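You operate a simulated robot arm through the tools that you are given. There is no shell and no other tool.

You are at the controls of a simulated robot arm. One attempt, no reset.

Task
Brush the fluff off both jumpers, then stack the purple one on top.
Fine: use the white brush and put it back where it was; stack them squarely. What is to be rubbed or washed off counts as gone when no trace of it is left.

It is judged by the outcome, as a careful person would: the job done as asked, and still so three seconds after it is handed in. It fails if anything else is knocked over, pushed out of place, dropped, spilled or broken.

Robot
A 7-joint arm with a three-finger gripper, fixed in place. Base frame: the origin is at the foot of the arm, x ahead of it, y to its left, z up; the work surface is at about z = 0.85. Lengths are in m, angles in rad, forces in N, time in s.
With the tool pointing down near the work surface it reaches from about 0.46 to 0.92 m from the base axis. Its first joint turns from -2.897 to 2.897 rad. Payload 2.69 kg.
The tool frame sits at the grasp point between the pads (the TCP): z along the fingers, y along the line on which they close. The tips reach 0.029 m beyond it. The gripper opens to 0.12 m. The gripper's body begins 0.078 m behind the TCP.
Orientation is told as [roll, pitch, yaw] about the base's x, y, z axes, in that order, counted from this pose: with the fingers straight down and closing along the base's y, the tool's x points along the base's -x, its y along +y and its z along -z.

Tools
- The arm moves only by the tool play_rows. Its argument "deltas" is a list of rows, each a list of 3 entries, a list of its own where there are three numbers: the opening in per cent of the stroke, from 0 (shut) to 100 (fully open), then the shift along the base's x, y, z in m, then the turn, a rotation vector about the base's x, y, z in rad. In form: [[hand, [x, y, z], [wx, wy, wz]], ...]. A call has 1 to 20 rows; each row is the pose to reach, as a shift and turn from the pose commanded when the call began. A row lasts 0.2 s, in which the tool goes at most 0.05 m and 0.15 rad; a call with a longer step from one row to the next is refused whole, and so is a gripper value outside its range. Where a pose cannot be reached the arm comes as near as it can. A force on the tool above 40 N (or 10 N above the force at the start of the call, whichever is more), or a blocked arm, ends the call early, and 0.2 s more pass. Each finger halts on what it meets, pressing with about 27 N; the grip force reading is that of the motor and also rises with nothing between the fingers. The clock runs only during rows and for 0.2 s after the last one: add rows that repeat a pose to give the fingers time. The reply holds the time, the measured pose of the TCP, the force on the tool along the base axes, the opening and the grip force, in the units named above and with some noise, with the torque about the TCP (base axes, N m) and any sound that the robot's microphone picked up.
- Cameras (640 x 400 px; columns grow to the right, rows downward): "scene" is fixed at [0.0495, 0.6492, 1.6672]; the picture's right is [-0.48, -0.88, 0.00], its down [-0.68, 0.37, -0.63] and it looks along [0.55, -0.30, -0.78] (base axes); focal length 368 px, centre (320, 200). "wrist" rides on the gripper at [0.063, 0, -0.104] in the tool frame; the picture's right is [0.00, 1.00, 0.00], its down [-0.83, 0.00, -0.56] and it looks along [-0.56, 0.00, 0.83] (tool axes); focal length 275 px, centre (320, 200). There is no depth. A picture from a camera that has moved, and an enlarged one, comes with that camera's place and axes in the base frame and with its lens.
- camera(camera): a new picture of that camera. The clock stands still meanwhile.
- lift_body(by): slides the trunk up (or, below 0, down) by that many m; the arm rides with it, the base frame stays. It gives what a move gives, with no picture.
- inspect(camera, box): a new picture of the part [left, top, right, bottom] of that camera's present view, enlarged. The clock stands still meanwhile.
- close_job(): hands the job in; it is judged then, once.

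Places have to be worked out from the pictures, the camera data and where the tool is seen. Open the gripper and draw the arm clear of the work before you hand the job in, unless the task says otherwise.

The tools are called after "Request:" as name(argument=value, ...) on one line, values as JSON. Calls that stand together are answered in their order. play_rows: Moves the arm, as the interface text tells. Its arguments: {"type":"object","properties":{"deltas":{"type":"array","items":{"type":"array"}}},"required":["deltas"]} The other tools are called the same way: lift_body (by) slides the trunk up or down; camera (camera) takes a picture; inspect (camera, box) takes an enlarged picture of a part of a camera's view; close_job () hands the job in.

At the start:

```text
time_s: 0.0
position: [0.5272, 0.2267, 1.1166]
orientation: [0.001, 0.0, 0.0]
contact_force: [1.5, 0.1, 0.3]
ft_torque: [0.0, -0.01, 0.02]
width: 0.1199
finger_force: 0.0
trunk travel left (down, up): [-0.575, 0.038]
```

scene: 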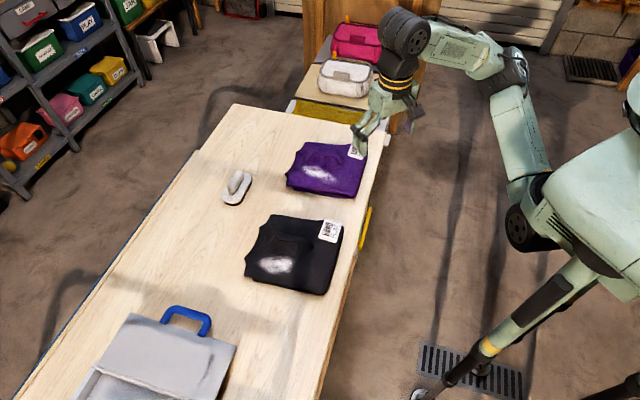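
wrist: 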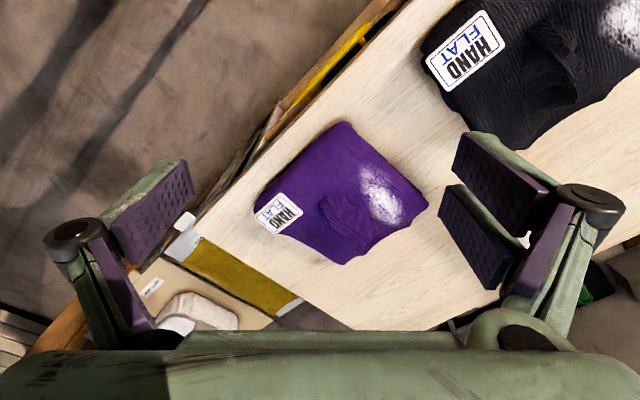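

I'll start with enlarged views of the jumpers, their labels and fluff, and the brush, so I can work out where things are before I move anything.

Request:
inspect(camera="scene", box=[200, 120, 400, 245])

Request:
inspect(camera="scene", box=[200, 195, 400, 320])

Request:
inspect(camera="scene", box=[205, 155, 269, 219])

Request:
inspect(camera="wrist", box=[220, 80, 460, 280])

```text
3.20 times, centred on (300, 182) of scene
camera zoom: at [0.0495, 0.6492, 1.6672], right [-0.48, -0.88, 0.0], down [-0.68, 0.37, -0.63], along [0.55, -0.3, -0.78], focal length 1179 px, centre (384, 256)
```

zoom: 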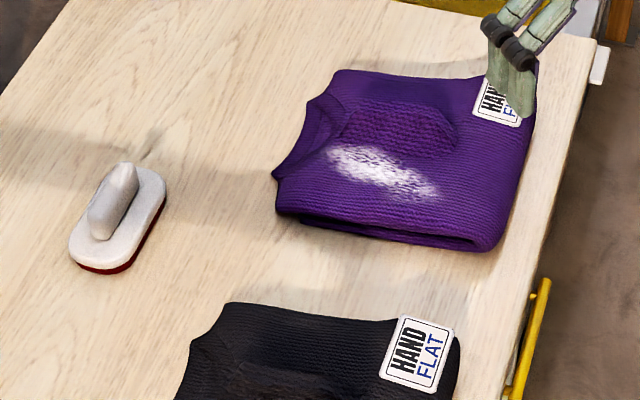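

```text
3.20 times, centred on (300, 258) of scene
camera zoom: at [0.0495, 0.6492, 1.6672], right [-0.48, -0.88, 0.0], down [-0.68, 0.37, -0.63], along [0.55, -0.3, -0.78], focal length 1179 px, centre (384, 16)
```

zoom: 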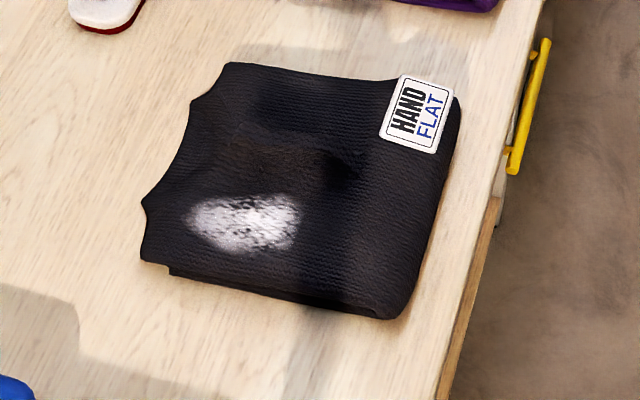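

```text
6.25 times, centred on (237, 187) of scene
camera zoom: at [0.0495, 0.6492, 1.6672], right [-0.48, -0.88, 0.0], down [-0.68, 0.37, -0.63], along [0.55, -0.3, -0.78], focal length 2303 px, centre (839, 281)
```

zoom: 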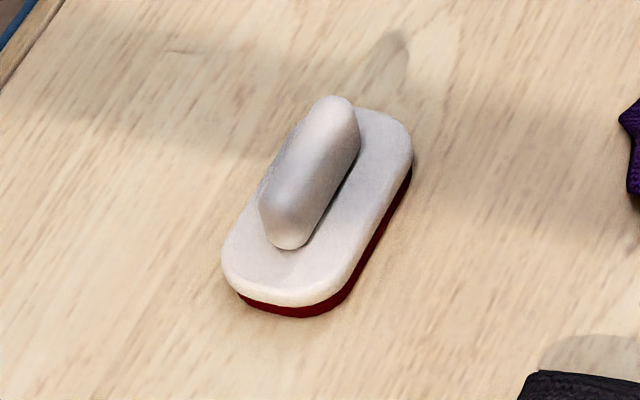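

```text
2.00 times, centred on (340, 180) of wrist
camera zoom: at [0.4636, 0.2266, 1.2225], right [0.0, 1.0, 0.0], down [0.83, 0.0, 0.56], along [0.56, 0.0, -0.83], focal length 551 px, centre (280, 240)
```

zoom: 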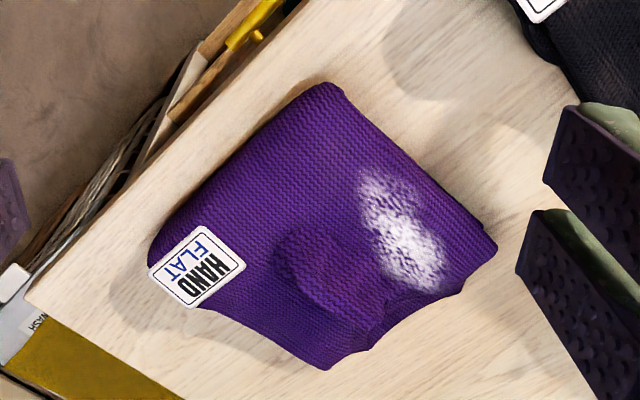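

Both jumpers sit at about 45° to the base axes: purple near (0.72, 0.26), black near (0.50, 0.47). The brush is near (0.76, 0.53) with its handle along (1,-1). I'll turn the tool by -45° and go high towards the brush for a closer look.

Request:
play_rows(deltas=[[100, [0.02, 0.03, 0.0], [0, 0, -0.1]], [100, [0.04, 0.06, 0.0], [0, 0, -0.2]], [100, [0.065, 0.09, 0.0], [0, 0, -0.3]], [100, [0.09, 0.12, 0.0], [0, 0, -0.4]], [100, [0.115, 0.15, 0.0], [0, 0, -0.5]], [100, [0.135, 0.18, 0.0], [0, 0, -0.6]], [100, [0.155, 0.21, 0.0], [0, 0, -0.7]], [100, [0.173, 0.24, 0.0], [0, 0, -0.785]], [100, [0.173, 0.24, 0.0], [0, 0, -0.785]]])

Request:
camera(camera="wrist")

Request:
camera(camera="scene")

```text
time_s: 2.0
position: [0.6725, 0.4441, 1.119]
orientation: [0.001, -0.003, -0.784]
contact_force: [-0.5, 0.3, 0.5]
ft_torque: [-0.03, -0.06, 0.0]
width: 0.1201
finger_force: 0.0
out of reach, approached as far as the arm can: row 7, 8, 9
trunk travel left (down, up): [-0.575, 0.038]
```

```text
taken
camera wrist: at [0.6266, 0.4882, 1.2239], right [0.7, 0.71, 0.0], down [0.59, -0.58, 0.56], along [0.4, -0.39, -0.83], focal length 275 px, centre (320, 200)
```

wrist: 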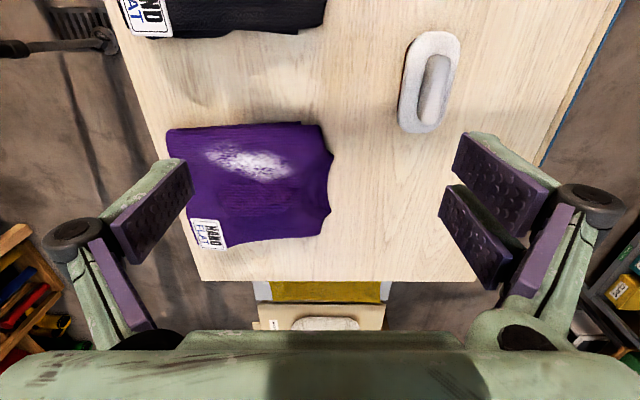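

```text
taken
```

scene: 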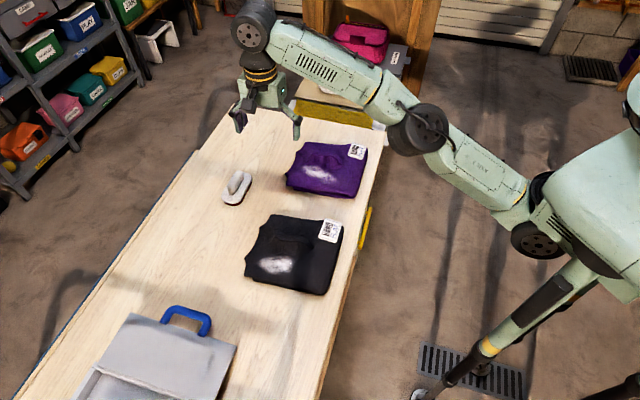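

The arm ran out of reach at r ≈ 0.81 at this height, and the brush is at about r ≈ 0.93. I'll take a close look at the brush and the purple jumper's raised bump from here, then raise the trunk for more reach.

Request:
inspect(camera="wrist", box=[380, 20, 480, 145])

Request:
inspect(camera="wrist", box=[150, 110, 350, 260])

Request:
lift_body(by=0.037)

```text
3.20 times, centred on (430, 82) of wrist
camera zoom: at [0.6266, 0.4882, 1.2239], right [0.7, 0.71, 0.0], down [0.59, -0.58, 0.56], along [0.4, -0.39, -0.83], focal length 881 px, centre (-32, 576)
```

zoom: 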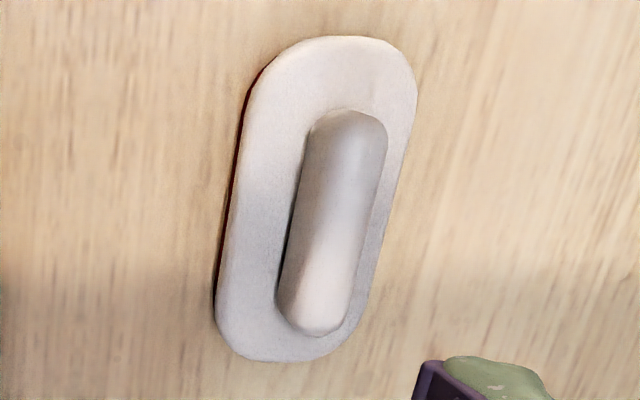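

```text
2.67 times, centred on (250, 185) of wrist
camera zoom: at [0.6266, 0.4882, 1.2239], right [0.7, 0.71, 0.0], down [0.59, -0.58, 0.56], along [0.4, -0.39, -0.83], focal length 734 px, centre (507, 240)
```

zoom: 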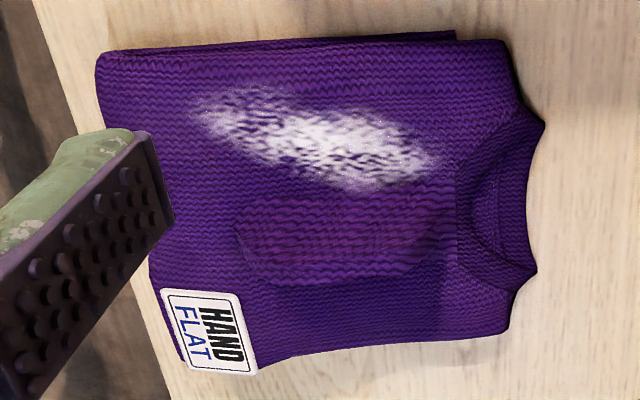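

```text
time_s: 2.8
position: [0.6743, 0.4432, 1.1554]
orientation: [0.002, 0.001, -0.785]
contact_force: [-0.1, 0.2, -0.5]
ft_torque: [0.01, 0.04, 0.03]
width: 0.1199
finger_force: 0.0
trunk travel left (down, up): [-0.612, 0.001]
```

The brush is a plate of about 0.115 × 0.056 m centred near (0.769, 0.529). Its handle is about 0.077 long and 0.025 wide along (1,-1). I'll go down first, since reach grows lower, and check how the commanded pose relates to the measured one.

Request:
play_rows(deltas=[[100, [0, 0, -0.04], [0, 0, 0]], [100, [0, 0, -0.08], [0, 0, 0]], [100, [0, 0, -0.12], [0, 0, 0]], [100, [0, 0, -0.15], [0, 0, 0]], [100, [0, 0, -0.15], [0, 0, 0]]])

```text
time_s: 4.0
position: [0.6738, 0.4413, 1.0069]
orientation: [0.002, -0.003, -0.785]
contact_force: [0.2, -0.7, -0.4]
ft_torque: [-0.01, 0.0, 0.0]
width: 0.12
finger_force: 0.1
trunk travel left (down, up): [-0.612, 0.001]
```

The command frame follows the reached pose. Now I'll move out towards the brush with the tool vertical at z ≈ 0.97, tips about 0.94, to see how far the arm goes.

Request:
play_rows(deltas=[[100, [0.02, 0.02, -0.01], [0, 0, 0]], [100, [0.04, 0.04, -0.02], [0, 0, 0]], [100, [0.06, 0.055, -0.03], [0, 0, 0]], [100, [0.075, 0.07, -0.037], [0, 0, 0]], [100, [0.095, 0.088, -0.037], [0, 0, 0]], [100, [0.095, 0.088, -0.037], [0, 0, 0]]])

Request:
camera(camera="wrist")

Request:
camera(camera="scene")

```text
time_s: 5.4
position: [0.7318, 0.4912, 0.9633]
orientation: [0.001, -0.002, -0.786]
contact_force: [-0.3, 0.8, 0.0]
ft_torque: [0.02, -0.03, -0.01]
width: 0.12
finger_force: 0.1
out of reach, approached as far as the arm can: row 3, 4, 5, 6
trunk travel left (down, up): [-0.612, 0.001]
```

```text
taken
camera wrist: at [0.6858, 0.5357, 1.0689], right [0.7, 0.71, 0.0], down [0.59, -0.58, 0.56], along [0.4, -0.39, -0.83], focal length 275 px, centre (320, 200)
```

wrist: 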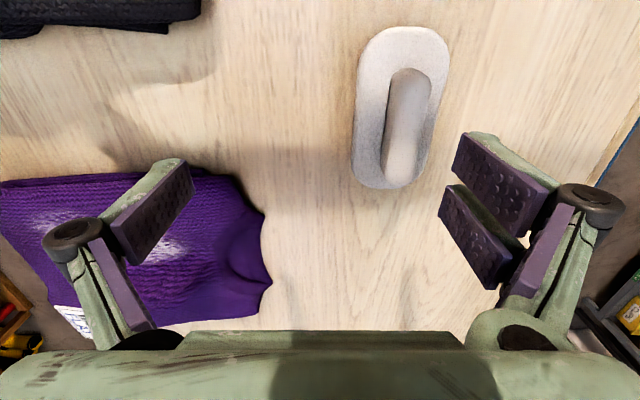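

```text
taken
```

scene: 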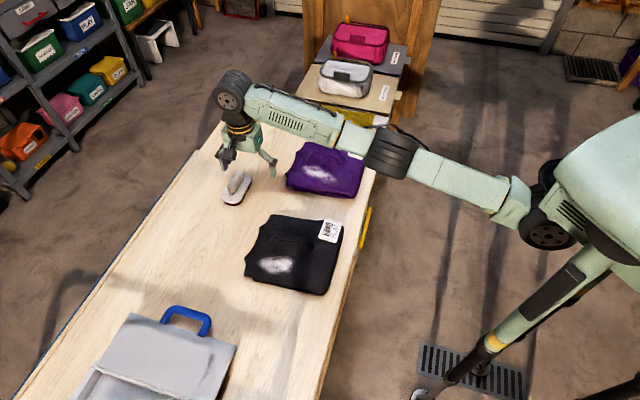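

The arm reaches r ≈ 0.88 vertically here and the brush needs about 0.93, so the tool needs a slight outward tilt. I'll zoom in on the brush to get the handle's height and exact centre.

Request:
inspect(camera="wrist", box=[330, 10, 490, 210])

Request:
inspect(camera="scene", box=[200, 120, 290, 220])

```text
2.00 times, centred on (410, 110) of wrist
camera zoom: at [0.6858, 0.5357, 1.0689], right [0.7, 0.71, 0.0], down [0.59, -0.58, 0.56], along [0.4, -0.39, -0.83], focal length 551 px, centre (140, 380)
```

zoom: 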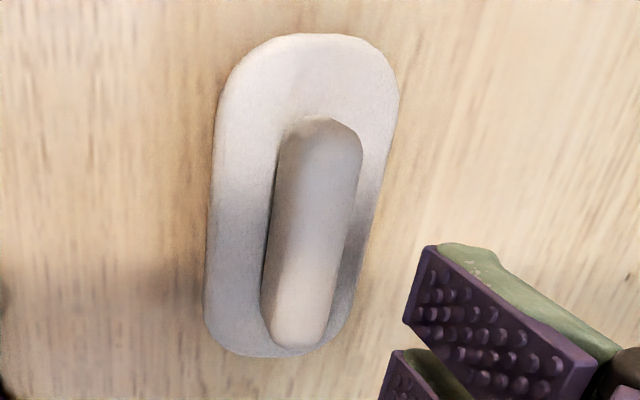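

```text
4.00 times, centred on (245, 170) of scene
camera zoom: at [0.0495, 0.6492, 1.6672], right [-0.48, -0.88, 0.0], down [-0.68, 0.37, -0.63], along [0.55, -0.3, -0.78], focal length 1474 px, centre (620, 320)
```

zoom: 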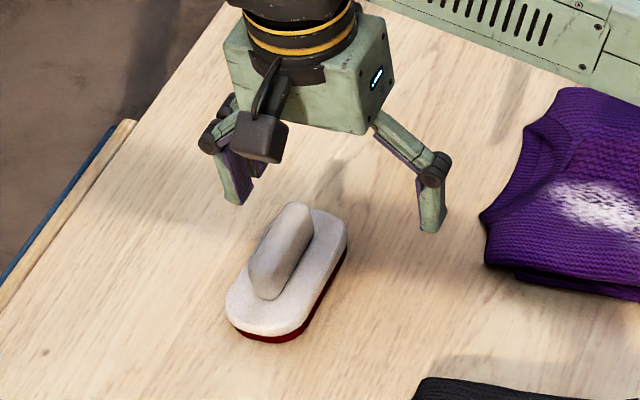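

Handle top is at about z ≈ 0.905, plate top about 0.874, and the brush centre about (0.767, 0.5305). I'll tilt the tool 0.25 rad outwards, with the tips pointing away from the base, and move out over the handle while staying high.

Request:
play_rows(deltas=[[100, [0, 0, 0.005], [0.088, -0.088, 0]], [100, [0, 0, 0.005], [0.177, -0.177, 0]], [100, [0.013, 0.015, 0.005], [0.177, -0.177, 0]], [100, [0.026, 0.03, 0.003], [0.177, -0.177, 0]], [100, [0.026, 0.03, 0.003], [0.177, -0.177, 0]]])

Request:
camera(camera="wrist")

Request:
inspect(camera="scene", box=[190, 100, 310, 220])

```text
time_s: 6.6
position: [0.7577, 0.5214, 0.9649]
orientation: [0.25, -0.002, -0.785]
contact_force: [0.0, 0.0, -0.5]
ft_torque: [-0.02, -0.03, 0.02]
width: 0.1199
finger_force: 0.0
trunk travel left (down, up): [-0.612, 0.001]
```

```text
taken
camera wrist: at [0.6943, 0.5466, 1.0673], right [0.68, 0.69, 0.25], down [0.49, -0.68, 0.54], along [0.54, -0.25, -0.8], focal length 275 px, centre (320, 200)
```

wrist: 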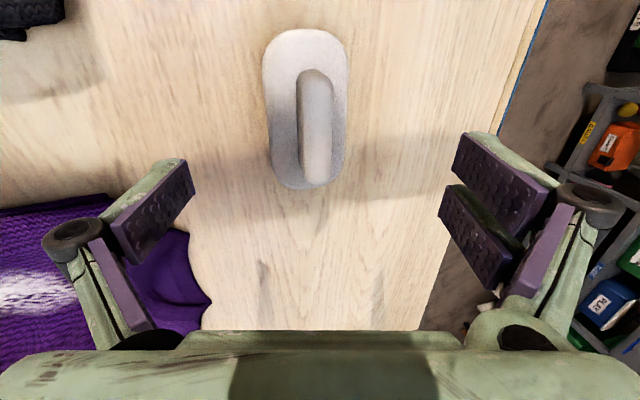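

```text
3.33 times, centred on (250, 160) of scene
camera zoom: at [0.0495, 0.6492, 1.6672], right [-0.48, -0.88, 0.0], down [-0.68, 0.37, -0.63], along [0.55, -0.3, -0.78], focal length 1228 px, centre (553, 333)
```

zoom: 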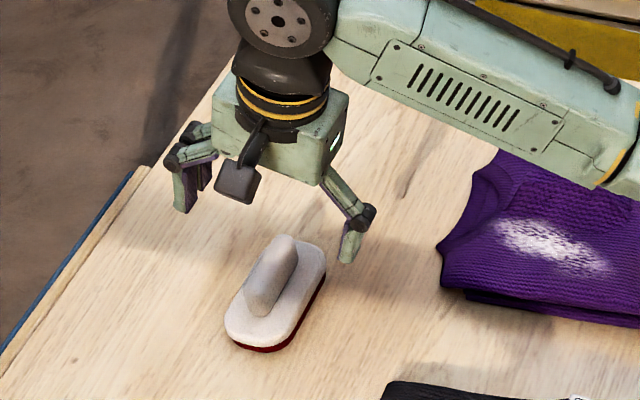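

The tilt gives enough reach, and the handle is nearly centred between the fingers. I'll descend along the tool axis, easing the tilt to 0.2 and narrowing the opening to 60%, and stop just above grasp height to check.

Request:
play_rows(deltas=[[60, [0.001, 0.001, -0.008], [0, 0, 0]], [60, [0.002, 0.002, -0.016], [-0.01, 0.01, 0]], [60, [0.004, 0.004, -0.028], [-0.02, 0.02, 0]], [60, [0.006, 0.0055, -0.04], [-0.035, 0.035, 0]], [60, [0.006, 0.0055, -0.04], [-0.035, 0.035, 0]]])

Request:
camera(camera="wrist")

Request:
inspect(camera="scene", box=[190, 120, 290, 220])

```text
time_s: 7.8
position: [0.7643, 0.526, 0.9271]
orientation: [0.202, -0.001, -0.784]
contact_force: [0.0, -1.2, 0.5]
ft_torque: [0.02, 0.01, 0.02]
width: 0.072
finger_force: 0.1
trunk travel left (down, up): [-0.612, 0.001]
```

```text
taken
camera wrist: at [0.7043, 0.5553, 1.0293], right [0.69, 0.7, 0.2], down [0.51, -0.66, 0.55], along [0.51, -0.27, -0.81], focal length 275 px, centre (320, 200)
```

wrist: 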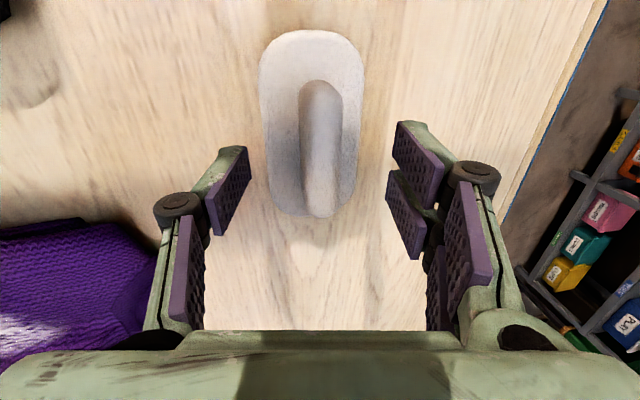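

```text
4.00 times, centred on (240, 170) of scene
camera zoom: at [0.0495, 0.6492, 1.6672], right [-0.48, -0.88, 0.0], down [-0.68, 0.37, -0.63], along [0.55, -0.3, -0.78], focal length 1474 px, centre (640, 320)
```

zoom: 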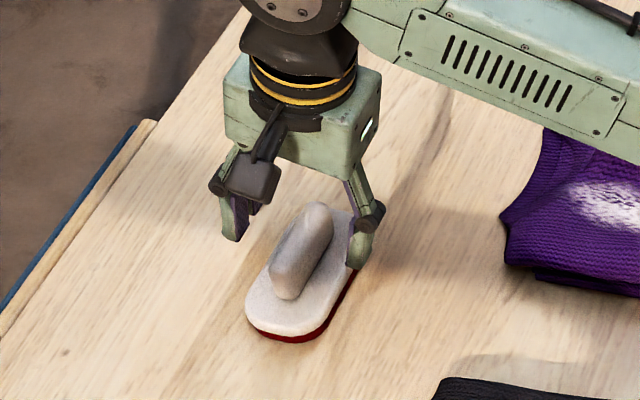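

The handle sits centred between the pads. I'll drop 14 mm more along the tool axis, then close on the handle.

Request:
play_rows(deltas=[[60, [0.001, 0.001, -0.007], [0, 0, 0]], [60, [0.002, 0.002, -0.014], [0, 0, 0]], [60, [0.002, 0.002, -0.014], [0, 0, 0]]])

Request:
play_rows(deltas=[[45, [0, 0, 0], [0, 0, 0]], [30, [0, 0, 0], [0, 0, 0]], [15, [0, 0, 0], [0, 0, 0]], [0, [0, 0, 0], [0, 0, 0]], [0, [0, 0, 0], [0, 0, 0]], [0, [0, 0, 0], [0, 0, 0]]])

Request:
camera(camera="wrist")

Request:
inspect(camera="scene", box=[190, 120, 290, 220])

```text
time_s: 8.6
position: [0.7671, 0.5281, 0.9126]
orientation: [0.202, -0.002, -0.787]
contact_force: [-0.3, 0.0, -0.1]
ft_torque: [-0.04, -0.01, 0.01]
width: 0.072
finger_force: 0.1
trunk travel left (down, up): [-0.612, 0.001]
```

```text
time_s: 10.0
position: [0.7656, 0.5284, 0.9124]
orientation: [0.202, -0.002, -0.784]
contact_force: [-1.3, -1.4, 3.1]
ft_torque: [-0.15, 0.1, 0.03]
width: 0.0211
finger_force: 27.3
trunk travel left (down, up): [-0.612, 0.001]
```

```text
taken
camera wrist: at [0.7056, 0.5573, 1.0159], right [0.69, 0.7, 0.2], down [0.51, -0.66, 0.55], along [0.51, -0.27, -0.81], focal length 275 px, centre (320, 200)
```

wrist: 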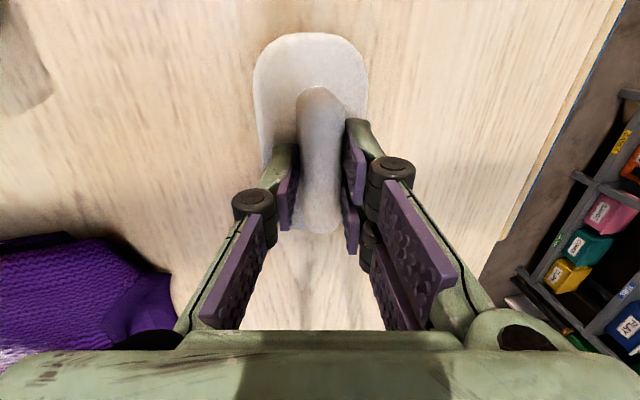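

```text
4.00 times, centred on (240, 170) of scene
camera zoom: at [0.0495, 0.6492, 1.6672], right [-0.48, -0.88, 0.0], down [-0.68, 0.37, -0.63], along [0.55, -0.3, -0.78], focal length 1474 px, centre (640, 320)
```

zoom: 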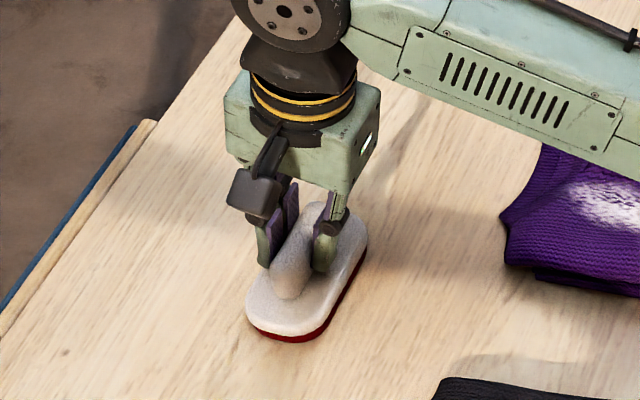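

The grip is on at width 0.021 with the brush still flat in place. The pose to return to is TCP (0.7656, 0.5284, 0.9124) with tilt 0.202. I'll lift it gently and look at how it sits in the fingers.

Request:
play_rows(deltas=[[0, [0, 0, 0.01], [0, 0, 0]], [0, [-0.003, -0.002, 0.025], [0, 0, 0]], [0, [-0.012, -0.009, 0.045], [0, 0, 0]], [0, [-0.03, -0.022, 0.06], [0, 0, 0]], [0, [-0.05, -0.036, 0.07], [0, 0, 0]], [0, [-0.05, -0.036, 0.07], [0, 0, 0]]])

Request:
camera(camera="wrist")

Request:
inspect(camera="scene", box=[190, 120, 310, 220])

```text
time_s: 11.4
position: [0.7165, 0.4907, 0.9813]
orientation: [0.201, 0.001, -0.785]
contact_force: [0.4, -0.1, -0.1]
ft_torque: [0.03, -0.02, -0.03]
width: 0.0194
finger_force: 26.9
trunk travel left (down, up): [-0.612, 0.001]
```

```text
taken
camera wrist: at [0.6565, 0.5222, 1.0846], right [0.69, 0.7, 0.2], down [0.51, -0.66, 0.55], along [0.51, -0.27, -0.81], focal length 275 px, centre (320, 200)
```

wrist: 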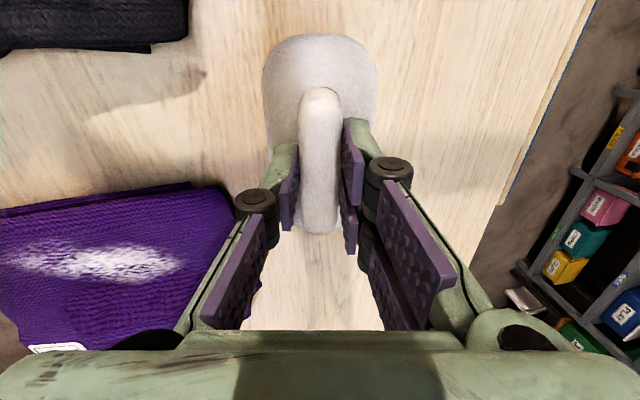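

```text
4.00 times, centred on (250, 170) of scene
camera zoom: at [0.0495, 0.6492, 1.6672], right [-0.48, -0.88, 0.0], down [-0.68, 0.37, -0.63], along [0.55, -0.3, -0.78], focal length 1474 px, centre (600, 320)
```

zoom: 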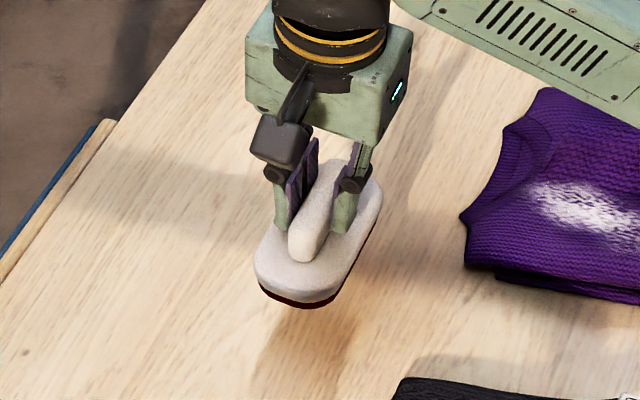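

The brush pivoted to line up with the pads, so it will be flat when the tool is vertical. On the purple jumper the fluff fits a strip about 0.06 m wide between the edge and the bump, centred near (0.680, 0.306). I'll make the tool vertical, then yaw 90° so the brush's long side runs along that strip.

Request:
play_rows(deltas=[[0, [-0.01, -0.02, 0.01], [-0.047, 0.047, 0]], [0, [-0.02, -0.045, 0.02], [-0.095, 0.095, 0]], [0, [-0.03, -0.075, 0.025], [-0.142, 0.142, 0]], [0, [-0.036, -0.1, 0.025], [-0.142, 0.142, 0]], [0, [-0.036, -0.12, 0.025], [-0.142, 0.142, 0]], [0, [-0.036, -0.12, 0.025], [-0.142, 0.142, 0]]])

Request:
play_rows(deltas=[[0, [0, -0.005, 0], [0, 0, 0.14]], [0, [0, -0.01, 0], [0, 0, 0.28]], [0, [0, -0.015, 0], [0, 0, 0.42]], [0, [0, -0.02, 0], [0, 0, 0.56]], [0, [0, -0.025, 0], [0, 0, 0.7]], [0, [0, -0.03, 0], [0, 0, 0.84]], [0, [0, -0.035, 0], [0, 0, 0.98]], [0, [0, -0.04, 0], [0, 0, 1.12]], [0, [0, -0.045, 0], [0, 0, 1.26]], [0, [0, -0.05, 0], [0, 0, 1.4]], [0, [0, -0.055, 0], [0, 0, 1.5]], [0, [0, -0.06, 0], [0, 0, 1.571]], [0, [0, -0.06, 0], [0, 0, 1.571]]])

Request:
camera(camera="wrist")

Request:
camera(camera="scene")

```text
time_s: 12.8
position: [0.6816, 0.3725, 1.0072]
orientation: [0.0, 0.001, -0.785]
contact_force: [0.0, -0.1, -1.0]
ft_torque: [0.05, -0.03, 0.02]
width: 0.0199
finger_force: 26.9
trunk travel left (down, up): [-0.612, 0.001]
```

```text
time_s: 15.6
position: [0.6812, 0.3129, 1.0065]
orientation: [0.002, -0.001, 0.787]
contact_force: [1.0, 0.6, -0.7]
ft_torque: [-0.02, 0.03, -0.03]
width: 0.0196
finger_force: 26.8
trunk travel left (down, up): [-0.612, 0.001]
```

```text
taken
camera wrist: at [0.636, 0.2675, 1.112], right [-0.71, 0.7, 0.0], down [0.58, 0.59, 0.56], along [0.39, 0.4, -0.83], focal length 275 px, centre (320, 200)
```

wrist: 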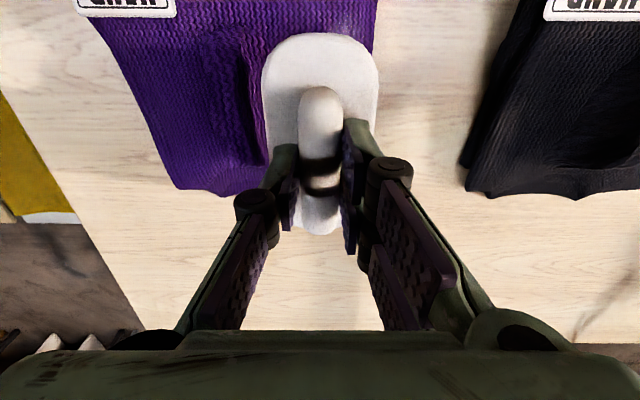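

```text
taken
```

scene: 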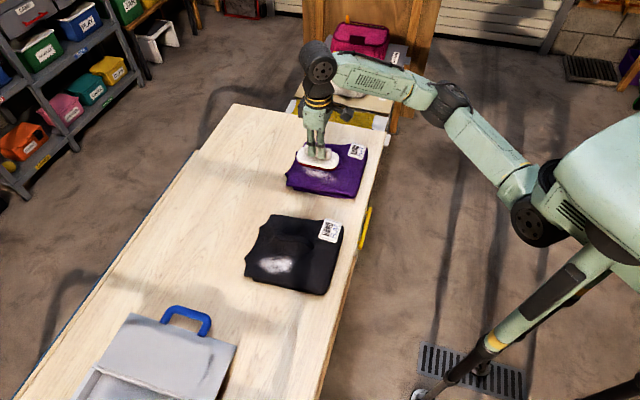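

The brush is over the purple jumper's fluff, lined up along the strip, with its underside at about z ≈ 0.944. I'll lower it in steps and watch for contact force.

Request:
play_rows(deltas=[[0, [-0.001, -0.004, -0.015], [0, 0, 0]], [0, [-0.001, -0.007, -0.03], [0, 0, 0]], [0, [-0.001, -0.007, -0.04], [0, 0, 0]], [0, [-0.001, -0.007, -0.04], [0, 0, 0]]])

Request:
inspect(camera="scene", box=[260, 120, 400, 220])

```text
time_s: 16.6
position: [0.6791, 0.3062, 0.9686]
orientation: [0.002, -0.002, 0.784]
contact_force: [-0.1, 0.2, -1.8]
ft_torque: [0.0, 0.03, -0.01]
width: 0.0196
finger_force: 27.2
trunk travel left (down, up): [-0.612, 0.001]
```

```text
4.00 times, centred on (330, 170) of scene
camera zoom: at [0.0495, 0.6492, 1.6672], right [-0.48, -0.88, 0.0], down [-0.68, 0.37, -0.63], along [0.55, -0.3, -0.78], focal length 1474 px, centre (280, 320)
```

zoom: 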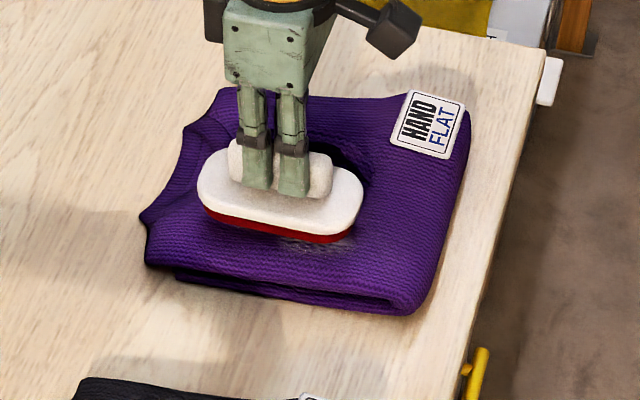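

No contact yet at z = 0.9686. I'll continue down in small steps.

Request:
play_rows(deltas=[[0, [0, 0, -0.003], [0, 0, 0]], [0, [0, 0, -0.006], [0, 0, 0]], [0, [0, 0, -0.009], [0, 0, 0]], [0, [0, 0, -0.009], [0, 0, 0]]])

Request:
play_rows(deltas=[[0, [0, 0, -0.002], [0, 0, 0]], [0, [0, 0, -0.004], [0, 0, 0]], [0, [0, 0, -0.004], [0, 0, 0]]])

Request:
inspect(camera="scene", box=[260, 120, 400, 220])

```text
time_s: 17.6
position: [0.6797, 0.3048, 0.9588]
orientation: [0.002, 0.0, 0.784]
contact_force: [-0.4, 0.5, -1.2]
ft_torque: [0.03, -0.01, 0.05]
width: 0.0197
finger_force: 26.9
trunk travel left (down, up): [-0.612, 0.001]
```

```text
time_s: 18.4
position: [0.6788, 0.3048, 0.9571]
orientation: [0.001, -0.005, 0.786]
contact_force: [4.7, 2.6, 21.2]
ft_torque: [0.1, -0.25, 0.11]
width: 0.0199
finger_force: 27.0
trunk travel left (down, up): [-0.612, 0.001]
```

```text
4.00 times, centred on (330, 170) of scene
camera zoom: at [0.0495, 0.6492, 1.6672], right [-0.48, -0.88, 0.0], down [-0.68, 0.37, -0.63], along [0.55, -0.3, -0.78], focal length 1474 px, centre (280, 320)
```

zoom: 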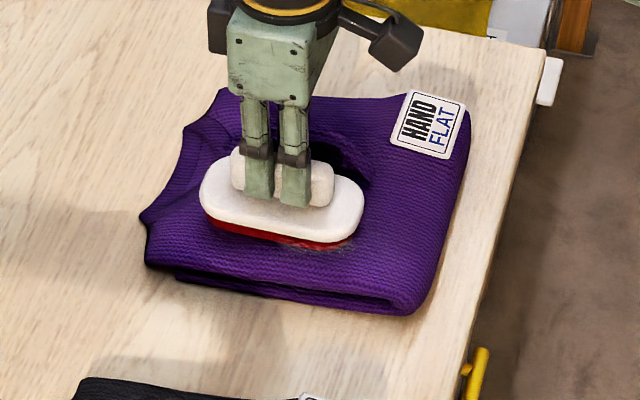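

Contact starts at TCP z ≈ 0.957, with about 21 N at the current command. I'll ease back 2 mm to about 9 N and make a short test stroke along the strip, checking that the jumper doesn't slide.

Request:
play_rows(deltas=[[0, [0, 0, 0.002], [0, 0, 0]], [0, [-0.008, -0.008, 0.002], [0, 0, 0]], [0, [-0.016, -0.016, 0.002], [0, 0, 0]], [0, [-0.024, -0.024, 0.002], [0, 0, 0]], [0, [-0.024, -0.024, 0.002], [0, 0, 0]]])

Request:
inspect(camera="scene", box=[260, 120, 400, 220])

```text
time_s: 19.6
position: [0.6561, 0.2824, 0.9572]
orientation: [0.002, -0.001, 0.786]
contact_force: [1.3, 1.4, 4.3]
ft_torque: [0.26, -0.3, -0.02]
width: 0.0198
finger_force: 27.0
trunk travel left (down, up): [-0.612, 0.001]
```

```text
4.00 times, centred on (330, 170) of scene
camera zoom: at [0.0495, 0.6492, 1.6672], right [-0.48, -0.88, 0.0], down [-0.68, 0.37, -0.63], along [0.55, -0.3, -0.78], focal length 1474 px, centre (280, 320)
```

zoom: 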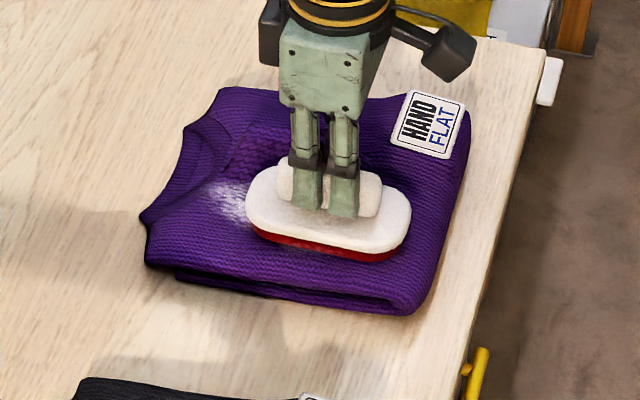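

The jumper stayed put and the force is light, about 4 N. I'll do two longer back-and-forth strokes over the full strip, then lift to look.

Request:
play_rows(deltas=[[0, [0.01, 0.01, -0.0005], [0, 0, 0]], [0, [0.02, 0.02, -0.0005], [0, 0, 0]], [0, [0.03, 0.03, -0.0005], [0, 0, 0]], [0, [0.04, 0.04, -0.0005], [0, 0, 0]], [0, [0.05, 0.05, -0.0005], [0, 0, 0]], [0, [0.06, 0.06, -0.0005], [0, 0, 0]], [0, [0.05, 0.05, -0.0005], [0, 0, 0]], [0, [0.04, 0.04, -0.0005], [0, 0, 0]], [0, [0.03, 0.03, -0.0005], [0, 0, 0]], [0, [0.02, 0.02, -0.0005], [0, 0, 0]], [0, [0.01, 0.01, -0.0005], [0, 0, 0]], [0, [0.0, 0.0, -0.0005], [0, 0, 0]], [0, [-0.01, -0.01, -0.0005], [0, 0, 0]], [0, [-0.015, -0.015, -0.0005], [0, 0, 0]], [0, [-0.015, -0.015, 0.01], [0, 0, 0]], [0, [-0.015, -0.015, 0.03], [0, 0, 0]]])

Request:
inspect(camera="scene", box=[260, 120, 400, 220])

Request:
camera(camera="wrist")

```text
time_s: 23.0
position: [0.6402, 0.2678, 0.9881]
orientation: [0.001, 0.0, 0.784]
contact_force: [-0.4, 0.1, -0.9]
ft_torque: [0.01, 0.01, -0.05]
width: 0.0196
finger_force: 27.1
trunk travel left (down, up): [-0.612, 0.001]
```

```text
4.00 times, centred on (330, 170) of scene
camera zoom: at [0.0495, 0.6492, 1.6672], right [-0.48, -0.88, 0.0], down [-0.68, 0.37, -0.63], along [0.55, -0.3, -0.78], focal length 1474 px, centre (280, 320)
```

zoom: 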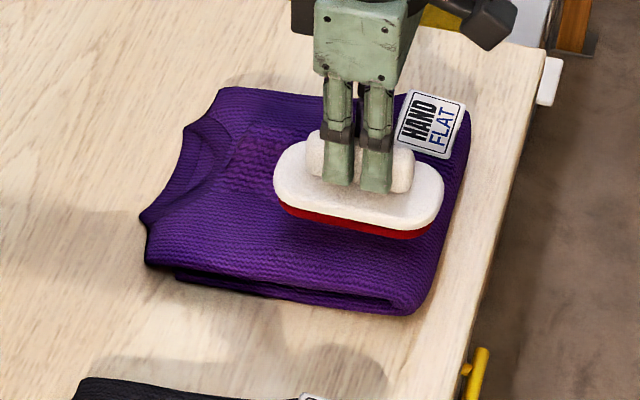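

```text
taken
camera wrist: at [0.5949, 0.222, 1.0924], right [-0.71, 0.7, 0.0], down [0.59, 0.59, 0.56], along [0.39, 0.4, -0.83], focal length 275 px, centre (320, 200)
```

wrist: 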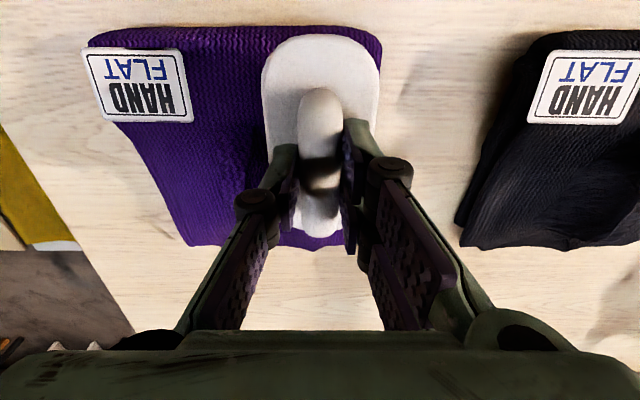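

The strip behind the brush looks clean. I'll lift and carry the brush over to above the black jumper's fluff, about (0.478, 0.535), so the whole purple jumper comes into view.

Request:
play_rows(deltas=[[0, [0, 0, 0.02], [0, 0, 0]], [0, [-0.01, 0.02, 0.045], [0, 0, 0]], [0, [-0.03, 0.055, 0.05], [0, 0, 0]], [0, [-0.05, 0.09, 0.05], [0, 0, 0]], [0, [-0.07, 0.125, 0.05], [0, 0, 0]], [0, [-0.09, 0.16, 0.05], [0, 0, 0]], [0, [-0.11, 0.195, 0.05], [0, 0, 0]], [0, [-0.135, 0.23, 0.04], [0, 0, 0]], [0, [-0.16, 0.267, 0.03], [0, 0, 0]], [0, [-0.16, 0.267, 0.02], [0, 0, 0]]])

Request:
inspect(camera="scene", box=[260, 120, 400, 220])

Request:
camera(camera="wrist")

Request:
camera(camera="scene")

```text
time_s: 25.2
position: [0.4806, 0.533, 1.008]
orientation: [0.001, 0.0, 0.785]
contact_force: [0.3, 0.3, -1.2]
ft_torque: [-0.03, 0.01, 0.03]
width: 0.0195
finger_force: 27.0
trunk travel left (down, up): [-0.612, 0.001]
```

```text
4.00 times, centred on (330, 170) of scene
camera zoom: at [0.0495, 0.6492, 1.6672], right [-0.48, -0.88, 0.0], down [-0.68, 0.37, -0.63], along [0.55, -0.3, -0.78], focal length 1474 px, centre (280, 320)
```

zoom: 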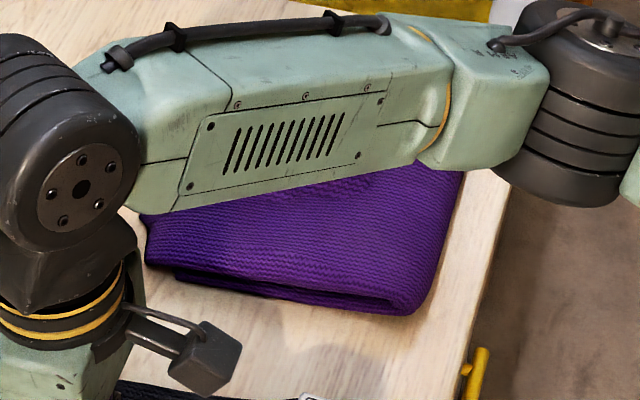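

```text
taken
camera wrist: at [0.4352, 0.4881, 1.1134], right [-0.71, 0.7, 0.0], down [0.59, 0.59, 0.56], along [0.39, 0.4, -0.83], focal length 275 px, centre (320, 200)
```

wrist: 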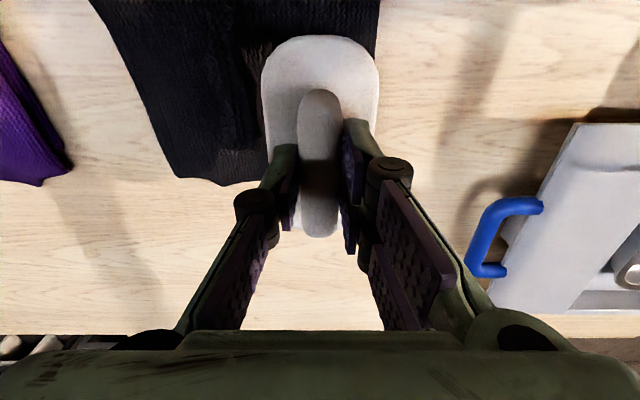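

```text
taken
```

scene: 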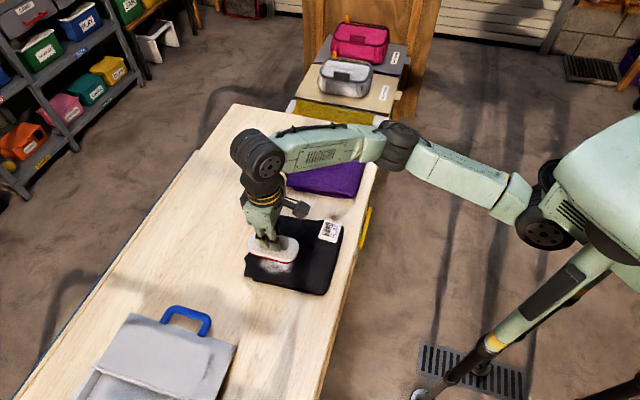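

The part of the purple jumper I can see looks clean; the arm hides the rest, so I'll re-check it later while I still hold the brush. Now I'll lower onto the black fluff in steps.

Request:
play_rows(deltas=[[0, [-0.001, 0.001, -0.015], [0, 0, 0]], [0, [-0.002, 0.002, -0.03], [0, 0, 0]], [0, [-0.002, 0.002, -0.042], [0, 0, 0]], [0, [-0.002, 0.002, -0.045], [0, 0, 0]], [0, [-0.002, 0.002, -0.045], [0, 0, 0]]])

Request:
inspect(camera="scene", box=[225, 195, 365, 315])

```text
time_s: 26.4
position: [0.4782, 0.5343, 0.9623]
orientation: [0.003, 0.0, 0.784]
contact_force: [-0.1, 0.4, -1.5]
ft_torque: [0.0, -0.01, -0.02]
width: 0.0196
finger_force: 26.6
trunk travel left (down, up): [-0.612, 0.001]
```

```text
3.33 times, centred on (295, 255) of scene
camera zoom: at [0.0495, 0.6492, 1.6672], right [-0.48, -0.88, 0.0], down [-0.68, 0.37, -0.63], along [0.55, -0.3, -0.78], focal length 1228 px, centre (403, 17)
```

zoom: 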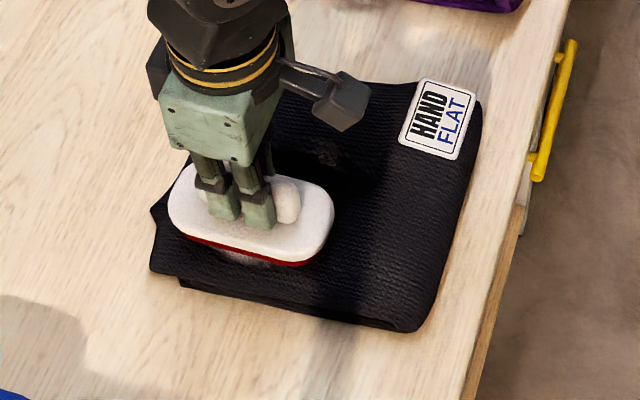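

Brush is just above the black fabric, and a bit of fluff shows on the edge side. I'll lower to contact.

Request:
play_rows(deltas=[[0, [0, 0, -0.003], [0, 0, 0]], [0, [0, 0, -0.005], [0, 0, 0]], [0, [0, 0, -0.006], [0, 0, 0]], [0, [0, 0, -0.006], [0, 0, 0]]])

```text
time_s: 27.4
position: [0.4787, 0.5364, 0.9565]
orientation: [0.001, -0.002, 0.784]
contact_force: [0.0, 0.6, 1.4]
ft_torque: [0.07, 0.02, -0.02]
width: 0.0198
finger_force: 26.9
trunk travel left (down, up): [-0.612, 0.001]
```

Light contact at z ≈ 0.9565. I'll press about 1 mm more and sweep back and forth in three lanes over the black fluff.

Request:
play_rows(deltas=[[0, [0, 0, -0.001], [0, 0, 0]], [0, [0.007, 0.007, -0.001], [0, 0, 0]], [0, [0.014, 0.014, -0.001], [0, 0, 0]], [0, [0.007, 0.007, -0.001], [0, 0, 0]], [0, [0, 0, -0.001], [0, 0, 0]], [0, [-0.01, -0.01, -0.001], [0, 0, 0]], [0, [-0.02, -0.02, -0.001], [0, 0, 0]], [0, [-0.03, -0.03, -0.001], [0, 0, 0]], [0, [-0.04, -0.04, -0.001], [0, 0, 0]], [0, [-0.0485, -0.0315, -0.001], [0, 0, 0]], [0, [-0.0385, -0.0215, -0.001], [0, 0, 0]], [0, [-0.0285, -0.0115, -0.001], [0, 0, 0]], [0, [-0.0185, -0.0015, -0.001], [0, 0, 0]], [0, [-0.0085, 0.0085, -0.001], [0, 0, 0]], [0, [0.0015, 0.0185, -0.001], [0, 0, 0]], [0, [0.0142, 0.0058, -0.001], [0, 0, 0]], [0, [0.0042, -0.0042, -0.001], [0, 0, 0]], [0, [-0.0058, -0.0142, -0.001], [0, 0, 0]], [0, [-0.0158, -0.0242, -0.001], [0, 0, 0]], [0, [-0.0258, -0.0342, -0.001], [0, 0, 0]]])

Request:
inspect(camera="scene", box=[225, 195, 365, 315])

```text
time_s: 31.6
position: [0.4526, 0.5011, 0.9546]
orientation: [0.002, -0.002, 0.786]
contact_force: [2.9, 3.2, 12.9]
ft_torque: [0.49, -0.44, 0.03]
width: 0.0194
finger_force: 27.2
trunk travel left (down, up): [-0.612, 0.001]
```

```text
3.33 times, centred on (295, 255) of scene
camera zoom: at [0.0495, 0.6492, 1.6672], right [-0.48, -0.88, 0.0], down [-0.68, 0.37, -0.63], along [0.55, -0.3, -0.78], focal length 1228 px, centre (403, 17)
```

zoom: 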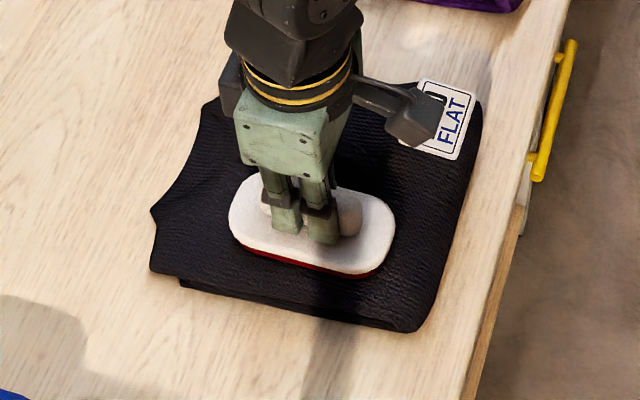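

The strip uncovered so far is clean and the jumper hasn't shifted. One more forward stroke, then I'll lift and swing towards the brush's home, turning the yaw back, to view both jumpers.

Request:
play_rows(deltas=[[0, [0.01, 0.01, 0.0005], [0, 0, 0]], [0, [0.02, 0.02, 0.0005], [0, 0, 0]], [0, [0.03, 0.03, 0.0005], [0, 0, 0]], [0, [0.04, 0.04, 0.0005], [0, 0, 0]], [0, [0.04, 0.04, 0.02], [0, 0, 0]], [0, [0.04, 0.04, 0.05], [0, 0, 0]], [0, [0.04, 0.04, 0.06], [0, 0, 0]]])

Request:
play_rows(deltas=[[0, [0.018, -0.004, 0], [0, 0, -0.14]], [0, [0.036, -0.008, 0], [0, 0, -0.28]], [0, [0.054, -0.012, 0], [0, 0, -0.42]], [0, [0.072, -0.016, 0], [0, 0, -0.56]], [0, [0.09, -0.02, 0], [0, 0, -0.7]], [0, [0.108, -0.024, 0], [0, 0, -0.84]], [0, [0.126, -0.028, 0], [0, 0, -0.98]], [0, [0.144, -0.032, 0], [0, 0, -1.12]], [0, [0.162, -0.036, 0], [0, 0, -1.26]], [0, [0.18, -0.04, 0], [0, 0, -1.4]], [0, [0.19, -0.044, 0], [0, 0, -1.5]], [0, [0.2, -0.048, 0], [0, 0, -1.571]], [0, [0.2, -0.048, 0], [0, 0, -1.571]]])

Request:
inspect(camera="scene", box=[260, 120, 400, 220])

Request:
inspect(camera="scene", box=[225, 195, 365, 315])

Request:
camera(camera="wrist")

```text
time_s: 33.2
position: [0.4931, 0.5423, 1.0144]
orientation: [-0.001, 0.002, 0.785]
contact_force: [0.3, -0.4, -1.1]
ft_torque: [0.02, 0.03, -0.01]
width: 0.0199
finger_force: 26.8
trunk travel left (down, up): [-0.612, 0.001]
```

```text
time_s: 36.0
position: [0.6931, 0.493, 1.016]
orientation: [0.002, 0.003, -0.786]
contact_force: [-0.1, 0.2, -1.6]
ft_torque: [0.0, 0.02, 0.03]
width: 0.0198
finger_force: 27.1
trunk travel left (down, up): [-0.612, 0.001]
```

```text
4.00 times, centred on (330, 170) of scene
camera zoom: at [0.0495, 0.6492, 1.6672], right [-0.48, -0.88, 0.0], down [-0.68, 0.37, -0.63], along [0.55, -0.3, -0.78], focal length 1474 px, centre (280, 320)
```

zoom: 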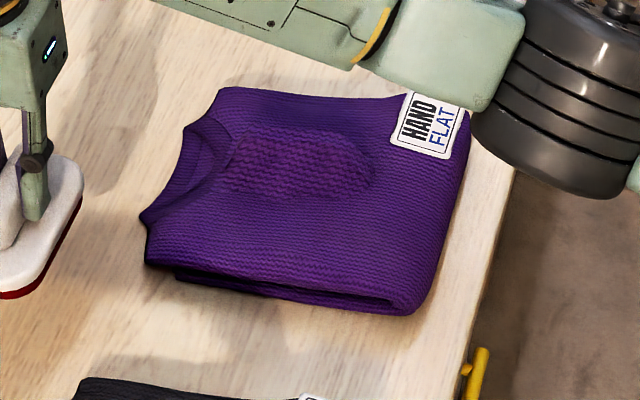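

```text
3.33 times, centred on (295, 255) of scene
camera zoom: at [0.0495, 0.6492, 1.6672], right [-0.48, -0.88, 0.0], down [-0.68, 0.37, -0.63], along [0.55, -0.3, -0.78], focal length 1228 px, centre (403, 17)
```

zoom: 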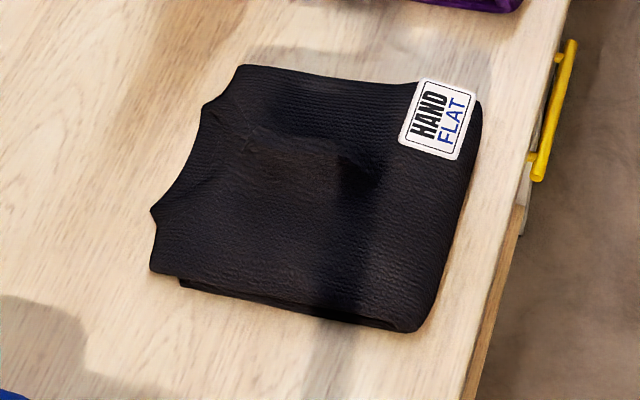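

```text
taken
camera wrist: at [0.6477, 0.5368, 1.1201], right [0.7, 0.71, 0.0], down [0.59, -0.59, 0.56], along [0.4, -0.39, -0.83], focal length 275 px, centre (320, 200)
```

wrist: 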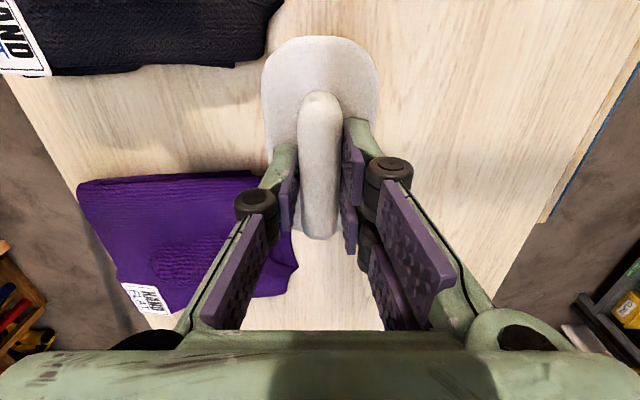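

Both jumpers look clean at this scale. Before putting the brush back I'll check for faint traces at higher zoom.

Request:
inspect(camera="scene", box=[285, 140, 365, 200])

Request:
inspect(camera="scene", box=[240, 235, 320, 295])

Request:
inspect(camera="wrist", box=[70, 160, 240, 270])

Request:
inspect(camera="wrist", box=[0, 0, 290, 90])

```text
6.67 times, centred on (325, 170) of scene
camera zoom: at [0.0495, 0.6492, 1.6672], right [-0.48, -0.88, 0.0], down [-0.68, 0.37, -0.63], along [0.55, -0.3, -0.78], focal length 2456 px, centre (287, 400)
```

zoom: 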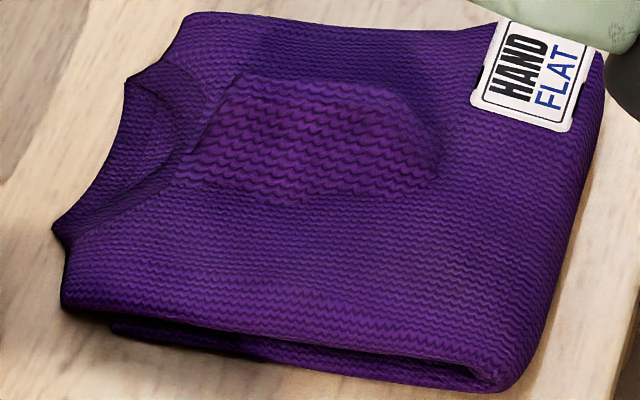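

```text
6.67 times, centred on (280, 265) of scene
camera zoom: at [0.0495, 0.6492, 1.6672], right [-0.48, -0.88, 0.0], down [-0.68, 0.37, -0.63], along [0.55, -0.3, -0.78], focal length 2456 px, centre (587, -233)
```

zoom: 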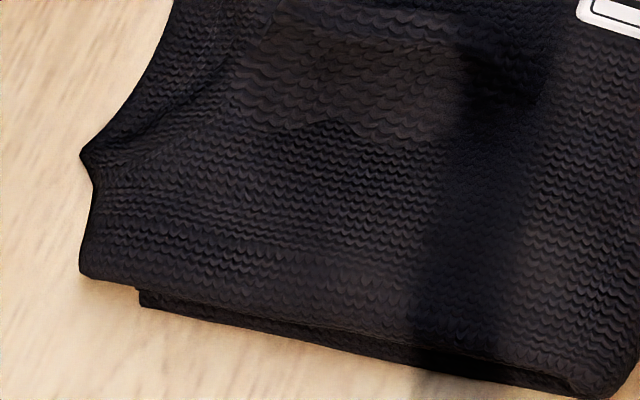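

```text
3.64 times, centred on (155, 215) of wrist
camera zoom: at [0.6477, 0.5368, 1.1201], right [0.7, 0.71, 0.0], down [0.59, -0.59, 0.56], along [0.4, -0.39, -0.83], focal length 1001 px, centre (920, 146)
```

zoom: 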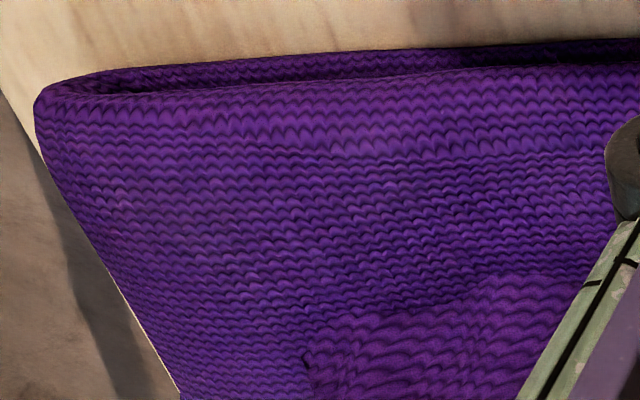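

```text
2.21 times, centred on (145, 45) of wrist
camera zoom: at [0.6477, 0.5368, 1.1201], right [0.7, 0.71, 0.0], down [0.59, -0.59, 0.56], along [0.4, -0.39, -0.83], focal length 608 px, centre (706, 542)
```

zoom: 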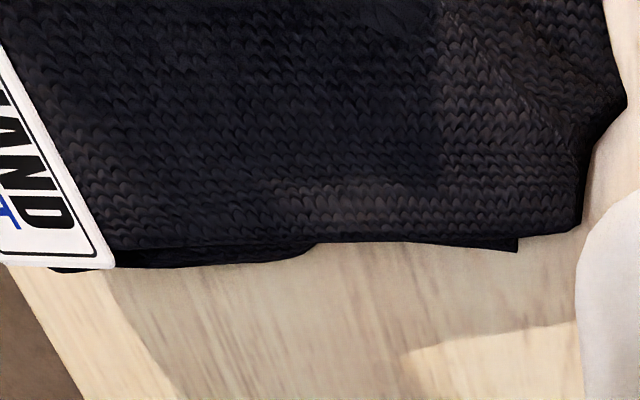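

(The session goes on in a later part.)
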